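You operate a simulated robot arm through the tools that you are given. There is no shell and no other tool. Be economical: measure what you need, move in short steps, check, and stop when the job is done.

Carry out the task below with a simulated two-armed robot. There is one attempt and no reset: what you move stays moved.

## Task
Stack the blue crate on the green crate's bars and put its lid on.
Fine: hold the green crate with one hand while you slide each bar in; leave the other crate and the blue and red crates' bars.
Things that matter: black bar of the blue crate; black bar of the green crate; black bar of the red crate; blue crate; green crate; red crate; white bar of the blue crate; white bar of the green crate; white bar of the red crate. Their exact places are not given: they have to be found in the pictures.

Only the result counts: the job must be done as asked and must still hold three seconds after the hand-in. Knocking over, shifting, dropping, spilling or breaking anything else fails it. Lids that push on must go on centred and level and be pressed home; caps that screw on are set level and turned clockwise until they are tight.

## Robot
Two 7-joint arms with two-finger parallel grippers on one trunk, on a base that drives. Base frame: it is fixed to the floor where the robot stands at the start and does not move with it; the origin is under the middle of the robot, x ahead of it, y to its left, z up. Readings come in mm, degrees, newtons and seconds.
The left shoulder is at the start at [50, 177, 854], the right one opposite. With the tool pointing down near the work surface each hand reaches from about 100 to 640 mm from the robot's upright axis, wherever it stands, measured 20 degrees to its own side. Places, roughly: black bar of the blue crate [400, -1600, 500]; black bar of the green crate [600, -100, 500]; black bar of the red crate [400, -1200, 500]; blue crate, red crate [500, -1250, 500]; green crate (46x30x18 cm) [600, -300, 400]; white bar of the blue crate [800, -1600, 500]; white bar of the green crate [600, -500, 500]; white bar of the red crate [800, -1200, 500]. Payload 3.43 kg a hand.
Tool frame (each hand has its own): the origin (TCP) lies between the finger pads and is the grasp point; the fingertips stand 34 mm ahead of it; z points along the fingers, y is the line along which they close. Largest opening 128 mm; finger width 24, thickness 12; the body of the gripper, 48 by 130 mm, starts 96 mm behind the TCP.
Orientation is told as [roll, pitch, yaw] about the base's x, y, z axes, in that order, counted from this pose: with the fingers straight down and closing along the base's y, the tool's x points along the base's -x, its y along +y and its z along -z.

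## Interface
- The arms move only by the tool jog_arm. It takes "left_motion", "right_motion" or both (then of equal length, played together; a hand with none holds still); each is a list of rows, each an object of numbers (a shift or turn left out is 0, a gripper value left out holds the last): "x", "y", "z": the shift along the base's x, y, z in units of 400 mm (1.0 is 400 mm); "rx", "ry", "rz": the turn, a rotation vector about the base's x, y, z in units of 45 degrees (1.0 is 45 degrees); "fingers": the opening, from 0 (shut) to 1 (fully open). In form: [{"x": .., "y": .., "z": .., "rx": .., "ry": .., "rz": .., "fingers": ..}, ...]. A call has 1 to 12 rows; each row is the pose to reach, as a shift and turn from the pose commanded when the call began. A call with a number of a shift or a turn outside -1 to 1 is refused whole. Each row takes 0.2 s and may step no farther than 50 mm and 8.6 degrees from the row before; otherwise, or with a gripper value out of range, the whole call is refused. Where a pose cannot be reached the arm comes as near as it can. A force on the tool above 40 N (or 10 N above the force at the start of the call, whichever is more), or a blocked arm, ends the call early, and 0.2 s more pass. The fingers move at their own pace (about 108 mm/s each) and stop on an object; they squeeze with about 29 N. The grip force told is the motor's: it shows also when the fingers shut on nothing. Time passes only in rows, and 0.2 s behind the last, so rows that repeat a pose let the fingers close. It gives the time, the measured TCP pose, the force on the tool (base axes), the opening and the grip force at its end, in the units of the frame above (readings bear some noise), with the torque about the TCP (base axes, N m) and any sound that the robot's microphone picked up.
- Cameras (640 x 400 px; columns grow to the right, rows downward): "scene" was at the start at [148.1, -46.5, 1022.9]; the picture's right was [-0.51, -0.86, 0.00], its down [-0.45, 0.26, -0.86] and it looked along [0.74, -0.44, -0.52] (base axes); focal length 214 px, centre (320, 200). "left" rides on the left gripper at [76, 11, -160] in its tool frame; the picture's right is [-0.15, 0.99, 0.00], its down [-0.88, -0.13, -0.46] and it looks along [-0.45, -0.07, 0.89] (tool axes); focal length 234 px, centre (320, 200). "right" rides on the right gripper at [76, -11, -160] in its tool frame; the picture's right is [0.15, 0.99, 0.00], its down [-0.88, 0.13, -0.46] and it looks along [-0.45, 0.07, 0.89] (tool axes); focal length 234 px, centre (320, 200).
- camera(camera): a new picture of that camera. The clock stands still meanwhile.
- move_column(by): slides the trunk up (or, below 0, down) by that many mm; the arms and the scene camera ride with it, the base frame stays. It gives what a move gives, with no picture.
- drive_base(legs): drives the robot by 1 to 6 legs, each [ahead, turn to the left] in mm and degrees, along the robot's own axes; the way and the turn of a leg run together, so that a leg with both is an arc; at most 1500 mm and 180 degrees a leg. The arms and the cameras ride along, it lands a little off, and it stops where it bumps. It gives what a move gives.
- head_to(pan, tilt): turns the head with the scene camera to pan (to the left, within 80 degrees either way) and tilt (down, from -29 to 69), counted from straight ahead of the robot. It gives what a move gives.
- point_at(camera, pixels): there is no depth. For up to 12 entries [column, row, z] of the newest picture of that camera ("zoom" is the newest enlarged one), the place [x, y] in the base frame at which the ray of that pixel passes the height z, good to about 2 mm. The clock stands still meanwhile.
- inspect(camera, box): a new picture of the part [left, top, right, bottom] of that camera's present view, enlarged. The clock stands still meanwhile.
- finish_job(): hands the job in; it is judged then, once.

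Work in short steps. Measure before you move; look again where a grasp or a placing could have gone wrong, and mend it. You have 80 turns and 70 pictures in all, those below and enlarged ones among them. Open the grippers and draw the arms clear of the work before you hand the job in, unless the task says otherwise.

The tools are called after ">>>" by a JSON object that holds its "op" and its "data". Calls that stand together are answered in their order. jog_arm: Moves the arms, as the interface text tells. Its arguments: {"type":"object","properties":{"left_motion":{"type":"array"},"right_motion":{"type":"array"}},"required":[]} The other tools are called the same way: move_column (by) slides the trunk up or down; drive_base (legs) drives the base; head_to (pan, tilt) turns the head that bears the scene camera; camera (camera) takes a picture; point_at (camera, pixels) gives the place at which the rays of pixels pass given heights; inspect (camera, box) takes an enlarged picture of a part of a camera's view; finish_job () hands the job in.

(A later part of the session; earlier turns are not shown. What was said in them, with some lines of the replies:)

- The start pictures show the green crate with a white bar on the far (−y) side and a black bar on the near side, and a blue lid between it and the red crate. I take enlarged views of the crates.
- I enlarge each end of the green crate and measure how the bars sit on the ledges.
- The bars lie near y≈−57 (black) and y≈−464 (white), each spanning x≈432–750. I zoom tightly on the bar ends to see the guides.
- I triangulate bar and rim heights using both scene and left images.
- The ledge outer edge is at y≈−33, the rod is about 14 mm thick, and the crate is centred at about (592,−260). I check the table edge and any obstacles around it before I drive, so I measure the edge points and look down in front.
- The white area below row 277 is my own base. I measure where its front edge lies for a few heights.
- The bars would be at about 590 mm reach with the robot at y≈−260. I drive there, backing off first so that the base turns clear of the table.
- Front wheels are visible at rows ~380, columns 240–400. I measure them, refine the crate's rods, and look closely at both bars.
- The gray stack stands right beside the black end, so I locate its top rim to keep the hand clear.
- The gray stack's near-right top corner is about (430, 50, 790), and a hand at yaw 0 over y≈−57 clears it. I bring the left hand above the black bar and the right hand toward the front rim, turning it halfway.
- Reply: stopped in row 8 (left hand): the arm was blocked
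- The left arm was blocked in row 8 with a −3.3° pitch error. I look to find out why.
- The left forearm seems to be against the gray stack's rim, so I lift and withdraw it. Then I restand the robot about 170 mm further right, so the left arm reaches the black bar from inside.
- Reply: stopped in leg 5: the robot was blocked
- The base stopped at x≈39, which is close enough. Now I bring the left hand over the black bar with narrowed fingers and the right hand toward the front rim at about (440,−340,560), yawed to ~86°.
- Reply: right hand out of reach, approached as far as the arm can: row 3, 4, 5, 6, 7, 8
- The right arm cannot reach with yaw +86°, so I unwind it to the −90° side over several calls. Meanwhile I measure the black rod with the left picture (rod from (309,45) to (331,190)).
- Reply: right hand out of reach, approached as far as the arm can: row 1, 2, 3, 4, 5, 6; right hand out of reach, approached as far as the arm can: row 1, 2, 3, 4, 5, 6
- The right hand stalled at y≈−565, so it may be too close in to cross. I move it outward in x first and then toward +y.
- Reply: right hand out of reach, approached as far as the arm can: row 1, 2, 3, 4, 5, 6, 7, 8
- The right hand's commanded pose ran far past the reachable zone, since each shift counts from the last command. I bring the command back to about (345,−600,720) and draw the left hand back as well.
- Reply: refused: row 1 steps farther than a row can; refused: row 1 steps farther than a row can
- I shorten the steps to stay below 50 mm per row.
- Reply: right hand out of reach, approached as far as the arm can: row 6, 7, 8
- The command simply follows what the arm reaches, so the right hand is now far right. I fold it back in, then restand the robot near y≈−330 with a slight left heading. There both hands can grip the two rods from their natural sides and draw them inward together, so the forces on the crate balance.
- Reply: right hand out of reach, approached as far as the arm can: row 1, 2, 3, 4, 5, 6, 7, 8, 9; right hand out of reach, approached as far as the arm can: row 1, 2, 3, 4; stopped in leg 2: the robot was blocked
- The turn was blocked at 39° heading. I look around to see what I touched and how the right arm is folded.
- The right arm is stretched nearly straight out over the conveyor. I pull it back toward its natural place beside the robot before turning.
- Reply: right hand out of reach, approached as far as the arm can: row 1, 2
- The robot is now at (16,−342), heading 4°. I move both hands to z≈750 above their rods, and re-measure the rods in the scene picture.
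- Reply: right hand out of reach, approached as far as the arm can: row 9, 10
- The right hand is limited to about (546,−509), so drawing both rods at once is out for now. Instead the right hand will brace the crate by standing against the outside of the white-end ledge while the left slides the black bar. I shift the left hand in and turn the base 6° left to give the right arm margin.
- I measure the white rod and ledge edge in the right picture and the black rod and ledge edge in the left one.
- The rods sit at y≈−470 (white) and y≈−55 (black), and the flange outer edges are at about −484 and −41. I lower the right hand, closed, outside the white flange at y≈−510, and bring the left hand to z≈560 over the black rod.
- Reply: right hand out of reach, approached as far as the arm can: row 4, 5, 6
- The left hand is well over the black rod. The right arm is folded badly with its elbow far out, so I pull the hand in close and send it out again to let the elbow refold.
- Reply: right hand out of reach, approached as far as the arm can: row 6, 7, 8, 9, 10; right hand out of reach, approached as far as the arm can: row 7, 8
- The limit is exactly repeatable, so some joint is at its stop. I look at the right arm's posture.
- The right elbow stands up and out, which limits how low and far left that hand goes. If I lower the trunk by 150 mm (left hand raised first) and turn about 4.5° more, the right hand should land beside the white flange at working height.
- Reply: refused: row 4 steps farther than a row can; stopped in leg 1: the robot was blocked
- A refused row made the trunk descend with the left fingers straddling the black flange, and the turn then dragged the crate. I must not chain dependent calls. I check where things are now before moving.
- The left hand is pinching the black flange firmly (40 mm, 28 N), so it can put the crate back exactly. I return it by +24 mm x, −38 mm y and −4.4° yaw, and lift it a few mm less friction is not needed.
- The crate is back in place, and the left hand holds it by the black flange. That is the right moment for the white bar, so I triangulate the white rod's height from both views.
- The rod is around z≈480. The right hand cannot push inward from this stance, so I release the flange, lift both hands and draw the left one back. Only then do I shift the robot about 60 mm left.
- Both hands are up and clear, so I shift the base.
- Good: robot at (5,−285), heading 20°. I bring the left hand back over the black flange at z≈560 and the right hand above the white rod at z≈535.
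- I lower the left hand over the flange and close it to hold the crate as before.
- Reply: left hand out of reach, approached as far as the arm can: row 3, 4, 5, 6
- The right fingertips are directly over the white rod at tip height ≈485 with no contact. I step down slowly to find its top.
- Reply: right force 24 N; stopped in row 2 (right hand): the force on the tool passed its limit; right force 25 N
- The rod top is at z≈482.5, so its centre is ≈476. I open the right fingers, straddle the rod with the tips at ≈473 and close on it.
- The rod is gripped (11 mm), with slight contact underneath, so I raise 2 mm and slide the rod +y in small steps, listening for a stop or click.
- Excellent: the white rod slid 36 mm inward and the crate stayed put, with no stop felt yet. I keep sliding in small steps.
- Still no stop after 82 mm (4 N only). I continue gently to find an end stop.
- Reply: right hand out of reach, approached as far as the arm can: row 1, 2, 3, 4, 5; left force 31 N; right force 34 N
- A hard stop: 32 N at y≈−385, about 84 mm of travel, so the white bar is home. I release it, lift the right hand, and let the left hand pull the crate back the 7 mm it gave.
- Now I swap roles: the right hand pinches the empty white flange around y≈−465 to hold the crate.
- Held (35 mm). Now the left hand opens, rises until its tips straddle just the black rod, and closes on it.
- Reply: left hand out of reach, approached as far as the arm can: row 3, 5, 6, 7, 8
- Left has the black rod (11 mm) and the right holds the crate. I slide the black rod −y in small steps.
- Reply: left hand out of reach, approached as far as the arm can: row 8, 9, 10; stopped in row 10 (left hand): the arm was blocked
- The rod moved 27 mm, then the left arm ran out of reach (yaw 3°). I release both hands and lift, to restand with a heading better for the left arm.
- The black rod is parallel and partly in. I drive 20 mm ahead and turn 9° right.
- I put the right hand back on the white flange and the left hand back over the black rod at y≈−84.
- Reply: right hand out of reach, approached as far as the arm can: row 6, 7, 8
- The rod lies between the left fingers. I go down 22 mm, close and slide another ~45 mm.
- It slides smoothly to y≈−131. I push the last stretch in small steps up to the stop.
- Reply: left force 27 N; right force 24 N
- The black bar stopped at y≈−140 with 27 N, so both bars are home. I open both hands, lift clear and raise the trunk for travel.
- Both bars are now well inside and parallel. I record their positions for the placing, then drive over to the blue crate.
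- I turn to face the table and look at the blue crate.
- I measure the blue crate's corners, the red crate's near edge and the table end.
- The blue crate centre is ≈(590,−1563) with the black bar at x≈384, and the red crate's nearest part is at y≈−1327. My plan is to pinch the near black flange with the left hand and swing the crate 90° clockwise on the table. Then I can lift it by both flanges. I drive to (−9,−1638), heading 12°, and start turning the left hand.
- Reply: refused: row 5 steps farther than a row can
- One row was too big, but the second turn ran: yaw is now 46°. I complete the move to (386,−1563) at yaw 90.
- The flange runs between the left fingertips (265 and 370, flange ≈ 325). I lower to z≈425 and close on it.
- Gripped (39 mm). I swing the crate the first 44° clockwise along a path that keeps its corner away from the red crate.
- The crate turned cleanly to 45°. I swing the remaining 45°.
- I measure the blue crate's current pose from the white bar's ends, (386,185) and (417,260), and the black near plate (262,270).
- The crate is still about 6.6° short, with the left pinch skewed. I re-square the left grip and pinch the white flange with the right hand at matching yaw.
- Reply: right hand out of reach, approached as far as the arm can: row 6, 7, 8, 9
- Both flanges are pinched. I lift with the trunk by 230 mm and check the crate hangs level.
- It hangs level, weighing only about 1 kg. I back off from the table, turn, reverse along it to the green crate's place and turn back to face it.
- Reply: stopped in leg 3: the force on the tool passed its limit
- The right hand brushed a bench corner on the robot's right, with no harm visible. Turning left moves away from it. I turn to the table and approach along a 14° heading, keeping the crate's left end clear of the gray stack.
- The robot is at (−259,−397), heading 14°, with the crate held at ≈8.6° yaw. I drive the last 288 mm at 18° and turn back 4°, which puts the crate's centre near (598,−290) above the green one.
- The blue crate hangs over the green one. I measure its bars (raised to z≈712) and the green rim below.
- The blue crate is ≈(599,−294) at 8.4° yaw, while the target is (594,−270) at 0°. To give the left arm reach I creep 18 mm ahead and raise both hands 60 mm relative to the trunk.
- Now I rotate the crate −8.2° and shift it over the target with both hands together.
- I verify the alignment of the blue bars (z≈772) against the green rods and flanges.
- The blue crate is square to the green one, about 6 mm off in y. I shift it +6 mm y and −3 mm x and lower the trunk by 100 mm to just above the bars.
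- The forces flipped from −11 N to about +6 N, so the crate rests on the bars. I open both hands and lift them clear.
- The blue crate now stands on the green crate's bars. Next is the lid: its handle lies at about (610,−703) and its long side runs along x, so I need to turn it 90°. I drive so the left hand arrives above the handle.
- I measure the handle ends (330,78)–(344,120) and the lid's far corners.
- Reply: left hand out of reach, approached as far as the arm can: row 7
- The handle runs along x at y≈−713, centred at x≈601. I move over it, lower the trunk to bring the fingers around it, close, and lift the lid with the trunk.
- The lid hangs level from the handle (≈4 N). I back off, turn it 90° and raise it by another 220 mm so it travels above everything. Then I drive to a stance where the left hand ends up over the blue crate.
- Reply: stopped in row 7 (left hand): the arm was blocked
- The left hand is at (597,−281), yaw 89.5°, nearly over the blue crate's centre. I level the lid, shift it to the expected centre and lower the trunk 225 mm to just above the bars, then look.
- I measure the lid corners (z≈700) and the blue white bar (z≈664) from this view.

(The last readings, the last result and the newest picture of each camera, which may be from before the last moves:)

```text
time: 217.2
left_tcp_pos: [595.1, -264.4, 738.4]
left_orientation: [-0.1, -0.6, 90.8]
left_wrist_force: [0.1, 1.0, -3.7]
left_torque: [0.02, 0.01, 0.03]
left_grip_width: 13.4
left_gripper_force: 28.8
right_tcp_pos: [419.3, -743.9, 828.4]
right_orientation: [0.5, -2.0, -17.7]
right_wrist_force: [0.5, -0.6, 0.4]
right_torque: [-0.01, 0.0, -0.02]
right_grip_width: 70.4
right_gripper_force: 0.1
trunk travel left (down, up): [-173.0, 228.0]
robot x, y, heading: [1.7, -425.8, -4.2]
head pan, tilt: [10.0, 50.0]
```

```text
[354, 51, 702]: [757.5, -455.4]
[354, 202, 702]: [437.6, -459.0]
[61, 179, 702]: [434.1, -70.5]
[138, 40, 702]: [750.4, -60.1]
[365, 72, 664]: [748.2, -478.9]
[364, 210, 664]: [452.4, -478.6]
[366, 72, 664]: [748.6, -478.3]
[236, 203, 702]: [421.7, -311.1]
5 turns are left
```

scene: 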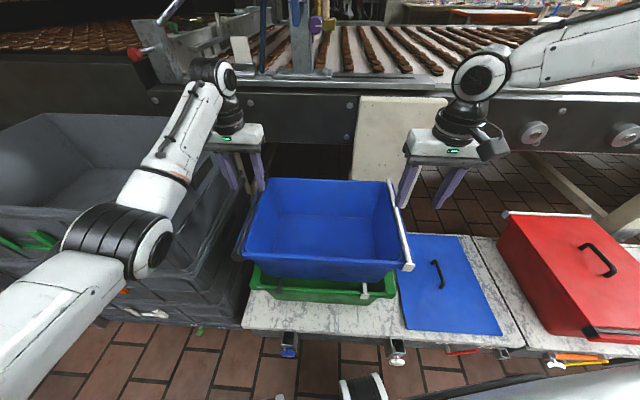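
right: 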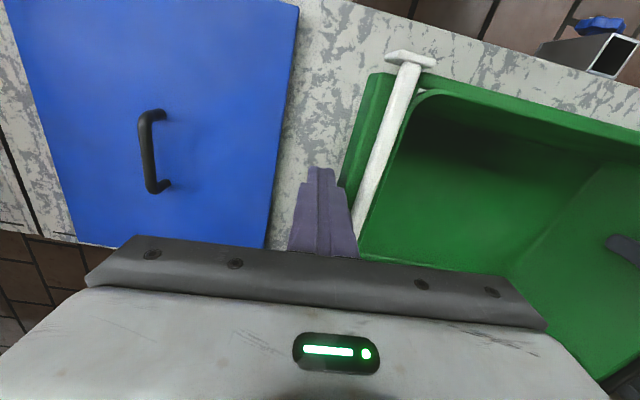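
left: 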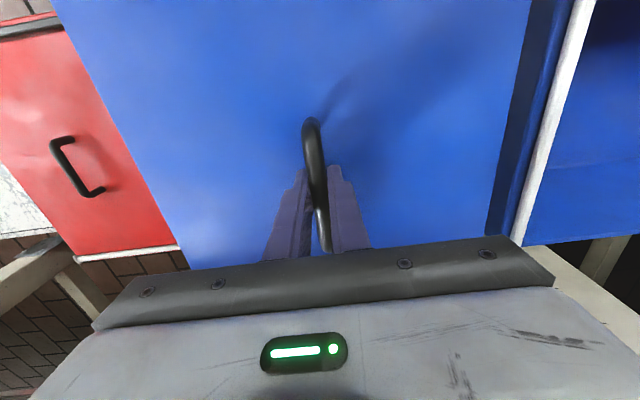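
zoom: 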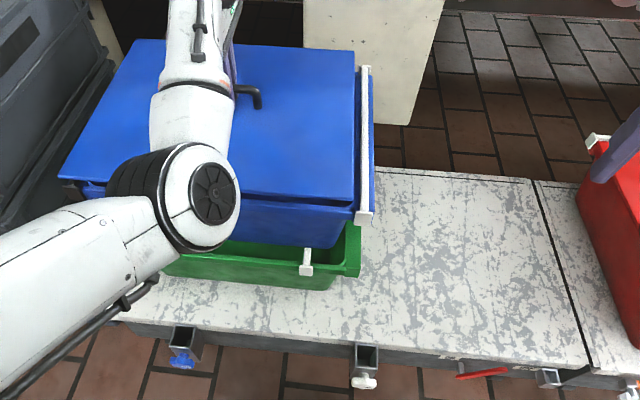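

The lid's long edges need to go −10 mm in y and about +2 mm in x, with a −0.7° turn, to sit midway between the blue bars (white bar at y≈−478.5). I make that shift and lower in small steps until it is pressed home.

>>> {"op": "jog_arm", "data": {"left_motion": [{"x": 0.005, "y": -0.013, "rz": -0.01}, {"x": 0.005, "y": -0.026, "rz": -0.016}, {"x": 0.005, "y": -0.026, "rz": -0.016}, {"x": 0.005, "y": -0.026, "z": -0.03, "rz": -0.016}, {"x": 0.005, "y": -0.026, "z": -0.055, "rz": -0.016}, {"x": 0.005, "y": -0.026, "z": -0.07, "rz": -0.016}, {"x": 0.005, "y": -0.026, "z": -0.08, "rz": -0.016}, {"x": 0.005, "y": -0.026, "z": -0.09, "rz": -0.016}, {"x": 0.005, "y": -0.026, "z": -0.1, "rz": -0.016}, {"x": 0.005, "y": -0.026, "z": -0.11, "rz": -0.016}, {"x": 0.005, "y": -0.026, "z": -0.12, "rz": -0.016}]}}

>>> {"op": "inspect", "data": {"camera": "scene", "box": [200, 120, 400, 300]}}

```text
time: 219.6
left_tcp_pos: [604.1, -266.9, 700.5]
left_orientation: [-1.2, -0.7, 90.8]
left_wrist_force: [-0.5, -3.4, -1.6]
left_torque: [0.05, -0.06, -0.3]
left_grip_width: 13.2
left_gripper_force: 29.5
right_tcp_pos: [419.5, -743.8, 828.1]
right_orientation: [0.6, -2.1, -17.7]
right_wrist_force: [0.5, 0.1, -0.3]
right_torque: [0.01, 0.02, 0.0]
right_grip_width: 70.3
right_gripper_force: 0.1
trunk travel left (down, up): [-173.0, 228.0]
robot x, y, heading: [-3.6, -422.5, -4.1]
head pan, tilt: [10.0, 50.0]
```

```text
2.22 times, centred on (300, 210) of scene
4 turns are left
```

zoom: 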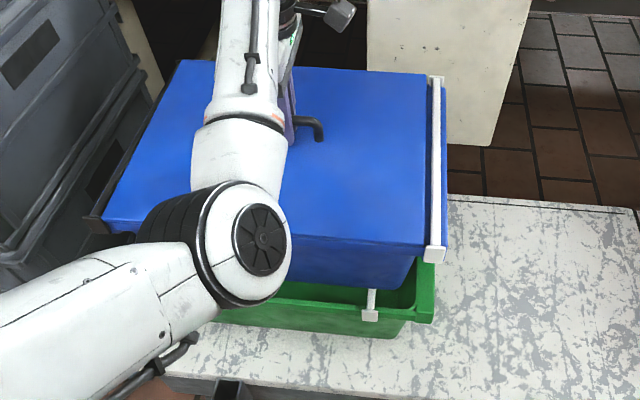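

The lid is down between the bars, with its underside at about z≈650, the rim level. I press straight down to be sure it is home.

>>> {"op": "jog_arm", "data": {"left_motion": [{"z": -0.01}, {"z": -0.02}, {"z": -0.03}, {"z": -0.04}, {"z": -0.05}, {"z": -0.06}, {"z": -0.07}]}}

>>> {"op": "point_at", "data": {"camera": "zoom", "pixels": [[427, 80, 666], [423, 240, 666], [103, 218, 666], [180, 62, 666], [436, 90, 664], [436, 240, 664]]}}

```text
time: 220.8
left_tcp_pos: [607.0, -266.1, 694.3]
left_orientation: [-2.0, -0.8, 90.9]
left_wrist_force: [-5.7, -3.5, 18.7]
left_torque: [-0.84, 0.82, -0.21]
left_grip_width: 13.3
left_gripper_force: 29.0
right_tcp_pos: [416.9, -743.3, 828.2]
right_orientation: [0.7, -2.1, -17.7]
right_wrist_force: [0.1, 0.0, 0.5]
right_torque: [0.01, -0.03, 0.02]
right_grip_width: 70.4
right_gripper_force: 0.1
trunk travel left (down, up): [-173.0, 228.0]
robot x, y, heading: [-0.3, -426.2, -4.2]
head pan, tilt: [10.0, 50.0]
stopped in row 5 (left hand): the force on the tool passed its limit (the readings are from after the stop); the commanded pose is now the measured one
```

```text
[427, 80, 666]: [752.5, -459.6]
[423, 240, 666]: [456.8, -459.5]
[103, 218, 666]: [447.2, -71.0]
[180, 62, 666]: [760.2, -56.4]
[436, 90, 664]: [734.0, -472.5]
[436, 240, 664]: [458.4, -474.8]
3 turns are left
```

Before the press the hand stood at z=700.5 (lid lip on the rim); the 40 N push took it to 694, so the lip has entered. I level the hand, press again twice and look closely.

>>> {"op": "jog_arm", "data": {"left_motion": [{"ry": 0.022}, {"ry": 0.044}, {"ry": 0.044, "z": -0.01}, {"ry": 0.044, "z": -0.02}, {"ry": 0.044, "z": -0.03}, {"ry": 0.044, "z": -0.04}, {"ry": 0.044, "z": -0.05}]}}

>>> {"op": "jog_arm", "data": {"left_motion": [{"ry": 0.02, "z": -0.01}, {"ry": 0.02, "z": -0.02}, {"ry": 0.02, "z": -0.03}, {"ry": 0.02, "z": -0.04}, {"ry": 0.02, "z": -0.05}]}}

>>> {"op": "inspect", "data": {"camera": "scene", "box": [220, 130, 400, 270]}}

```text
time: 221.7
left_tcp_pos: [609.0, -269.9, 694.1]
left_orientation: [-0.6, -0.7, 90.8]
left_wrist_force: [-2.4, 0.8, 15.7]
left_torque: [-0.18, 0.71, -0.11]
left_grip_width: 13.5
left_gripper_force: 29.3
right_tcp_pos: [417.2, -743.8, 827.9]
right_orientation: [0.7, -2.0, -17.7]
right_wrist_force: [0.3, -0.3, 0.1]
right_torque: [0.0, -0.02, 0.01]
right_grip_width: 70.6
right_gripper_force: 0.0
trunk travel left (down, up): [-173.0, 228.0]
robot x, y, heading: [-3.1, -426.5, -4.1]
head pan, tilt: [10.0, 50.0]
stopped in row 4 (left hand): the force on the tool passed its limit (the readings are from after the stop); the commanded pose is now the measured one
```

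```text
time: 222.2
left_tcp_pos: [612.2, -268.6, 694.7]
left_orientation: [-0.4, -0.8, 90.6]
left_wrist_force: [-2.1, 0.6, 14.8]
left_torque: [-0.19, 0.66, -0.17]
left_grip_width: 13.5
left_gripper_force: 29.0
right_tcp_pos: [419.3, -744.2, 829.6]
right_orientation: [0.7, -2.1, -17.7]
right_wrist_force: [0.6, 0.1, 0.1]
right_torque: [-0.04, -0.03, -0.02]
right_grip_width: 70.3
right_gripper_force: 0.0
trunk travel left (down, up): [-173.0, 228.0]
robot x, y, heading: [-1.4, -420.4, -4.1]
head pan, tilt: [10.0, 50.0]
stopped in row 2 (left hand): the force on the tool passed its limit (the readings are from after the stop); the commanded pose is now the measured one
```

```text
2.86 times, centred on (310, 200) of scene
2 turns are left
```

zoom: 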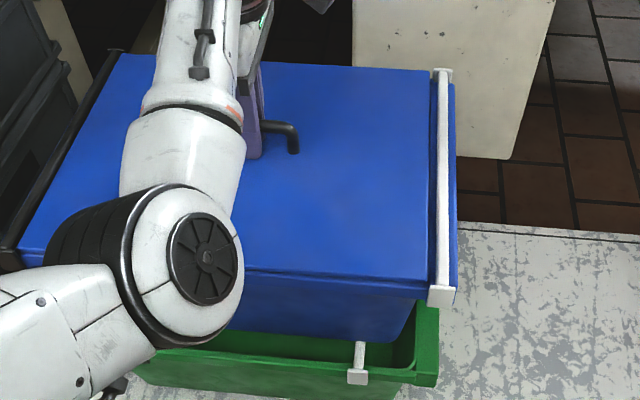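

The lid sits level and parallel between the bars, and the height holds at 694 under repeated 40 N presses, so it is home. I open the left hand, rise straight up with the trunk and draw back.

>>> {"op": "jog_arm", "data": {"left_motion": [{"fingers": 0.35}, {"fingers": 0.35}, {"fingers": 0.35}]}}

>>> {"op": "move_column", "data": {"by": 200}}

>>> {"op": "drive_base", "data": {"legs": [[-150, 0]]}}

```text
time: 223.0
left_tcp_pos: [613.3, -268.4, 694.9]
left_orientation: [-0.4, -0.8, 90.8]
left_wrist_force: [10.3, -0.1, 21.7]
left_torque: [-0.27, 0.17, 0.14]
left_grip_width: 39.0
left_gripper_force: 0.0
right_tcp_pos: [418.5, -743.7, 827.4]
right_orientation: [0.7, -2.1, -17.7]
right_wrist_force: [0.1, 0.9, -0.2]
right_torque: [-0.01, -0.02, -0.01]
right_grip_width: 70.3
right_gripper_force: 0.0
trunk travel left (down, up): [-173.0, 228.0]
robot x, y, heading: [-1.3, -424.3, -4.3]
head pan, tilt: [10.0, 50.0]
```

```text
time: 225.2
left_tcp_pos: [610.8, -267.8, 889.5]
left_orientation: [-0.2, -0.7, 90.9]
left_wrist_force: [0.9, 0.4, -0.3]
left_torque: [0.02, 0.0, 0.01]
left_grip_width: 44.9
left_gripper_force: 0.1
right_tcp_pos: [418.3, -742.8, 1027.1]
right_orientation: [0.6, -2.1, -17.8]
right_wrist_force: [-0.2, -0.8, -0.3]
right_torque: [0.0, -0.01, 0.0]
right_grip_width: 70.3
right_gripper_force: 0.0
trunk travel left (down, up): [-373.0, 28.0]
robot x, y, heading: [-4.2, -423.4, -4.0]
head pan, tilt: [10.0, 50.0]
```

```text
time: 226.6
left_tcp_pos: [463.7, -256.3, 891.1]
left_orientation: [0.0, -0.8, 90.9]
left_wrist_force: [-0.7, -0.2, -0.2]
left_torque: [0.01, -0.03, -0.04]
left_grip_width: 44.8
left_gripper_force: 0.1
right_tcp_pos: [271.2, -733.0, 1027.9]
right_orientation: [0.6, -2.1, -17.7]
right_wrist_force: [-0.6, -0.3, 0.1]
right_torque: [-0.01, -0.03, 0.0]
right_grip_width: 70.4
right_gripper_force: 0.1
trunk travel left (down, up): [-373.0, 28.0]
robot x, y, heading: [-145.0, -416.6, -3.8]
head pan, tilt: [10.0, 50.0]
1 turns are left
```

Both grippers are open and clear of the work, so I hand in the job.

>>> {"op": "finish_job", "data": {}}

```text
The job is handed in.
```

I slid both of the green crate's bars in to their stops, stacked the blue crate on them and pressed its lid on. My last picture, taken before I released the lid, shows it level between the blue bars. I did not look again after letting go.

- **Green crate:** it was dragged about 40 mm by mistake early on, and I put it back to within a few millimetres.
- **Gray stack:** the left arm was stopped once, apparently against the gray stack's rim. I saw no sign that the stack had shifted.
- **Bench:** while I was carrying the blue crate, the right hand touched a bench corner. I saw no harm from it.
- **Lid centring:** the lid was at most about 8 mm off centre across the crate by my measurements. It held at the same height under repeated presses of about 40 N.
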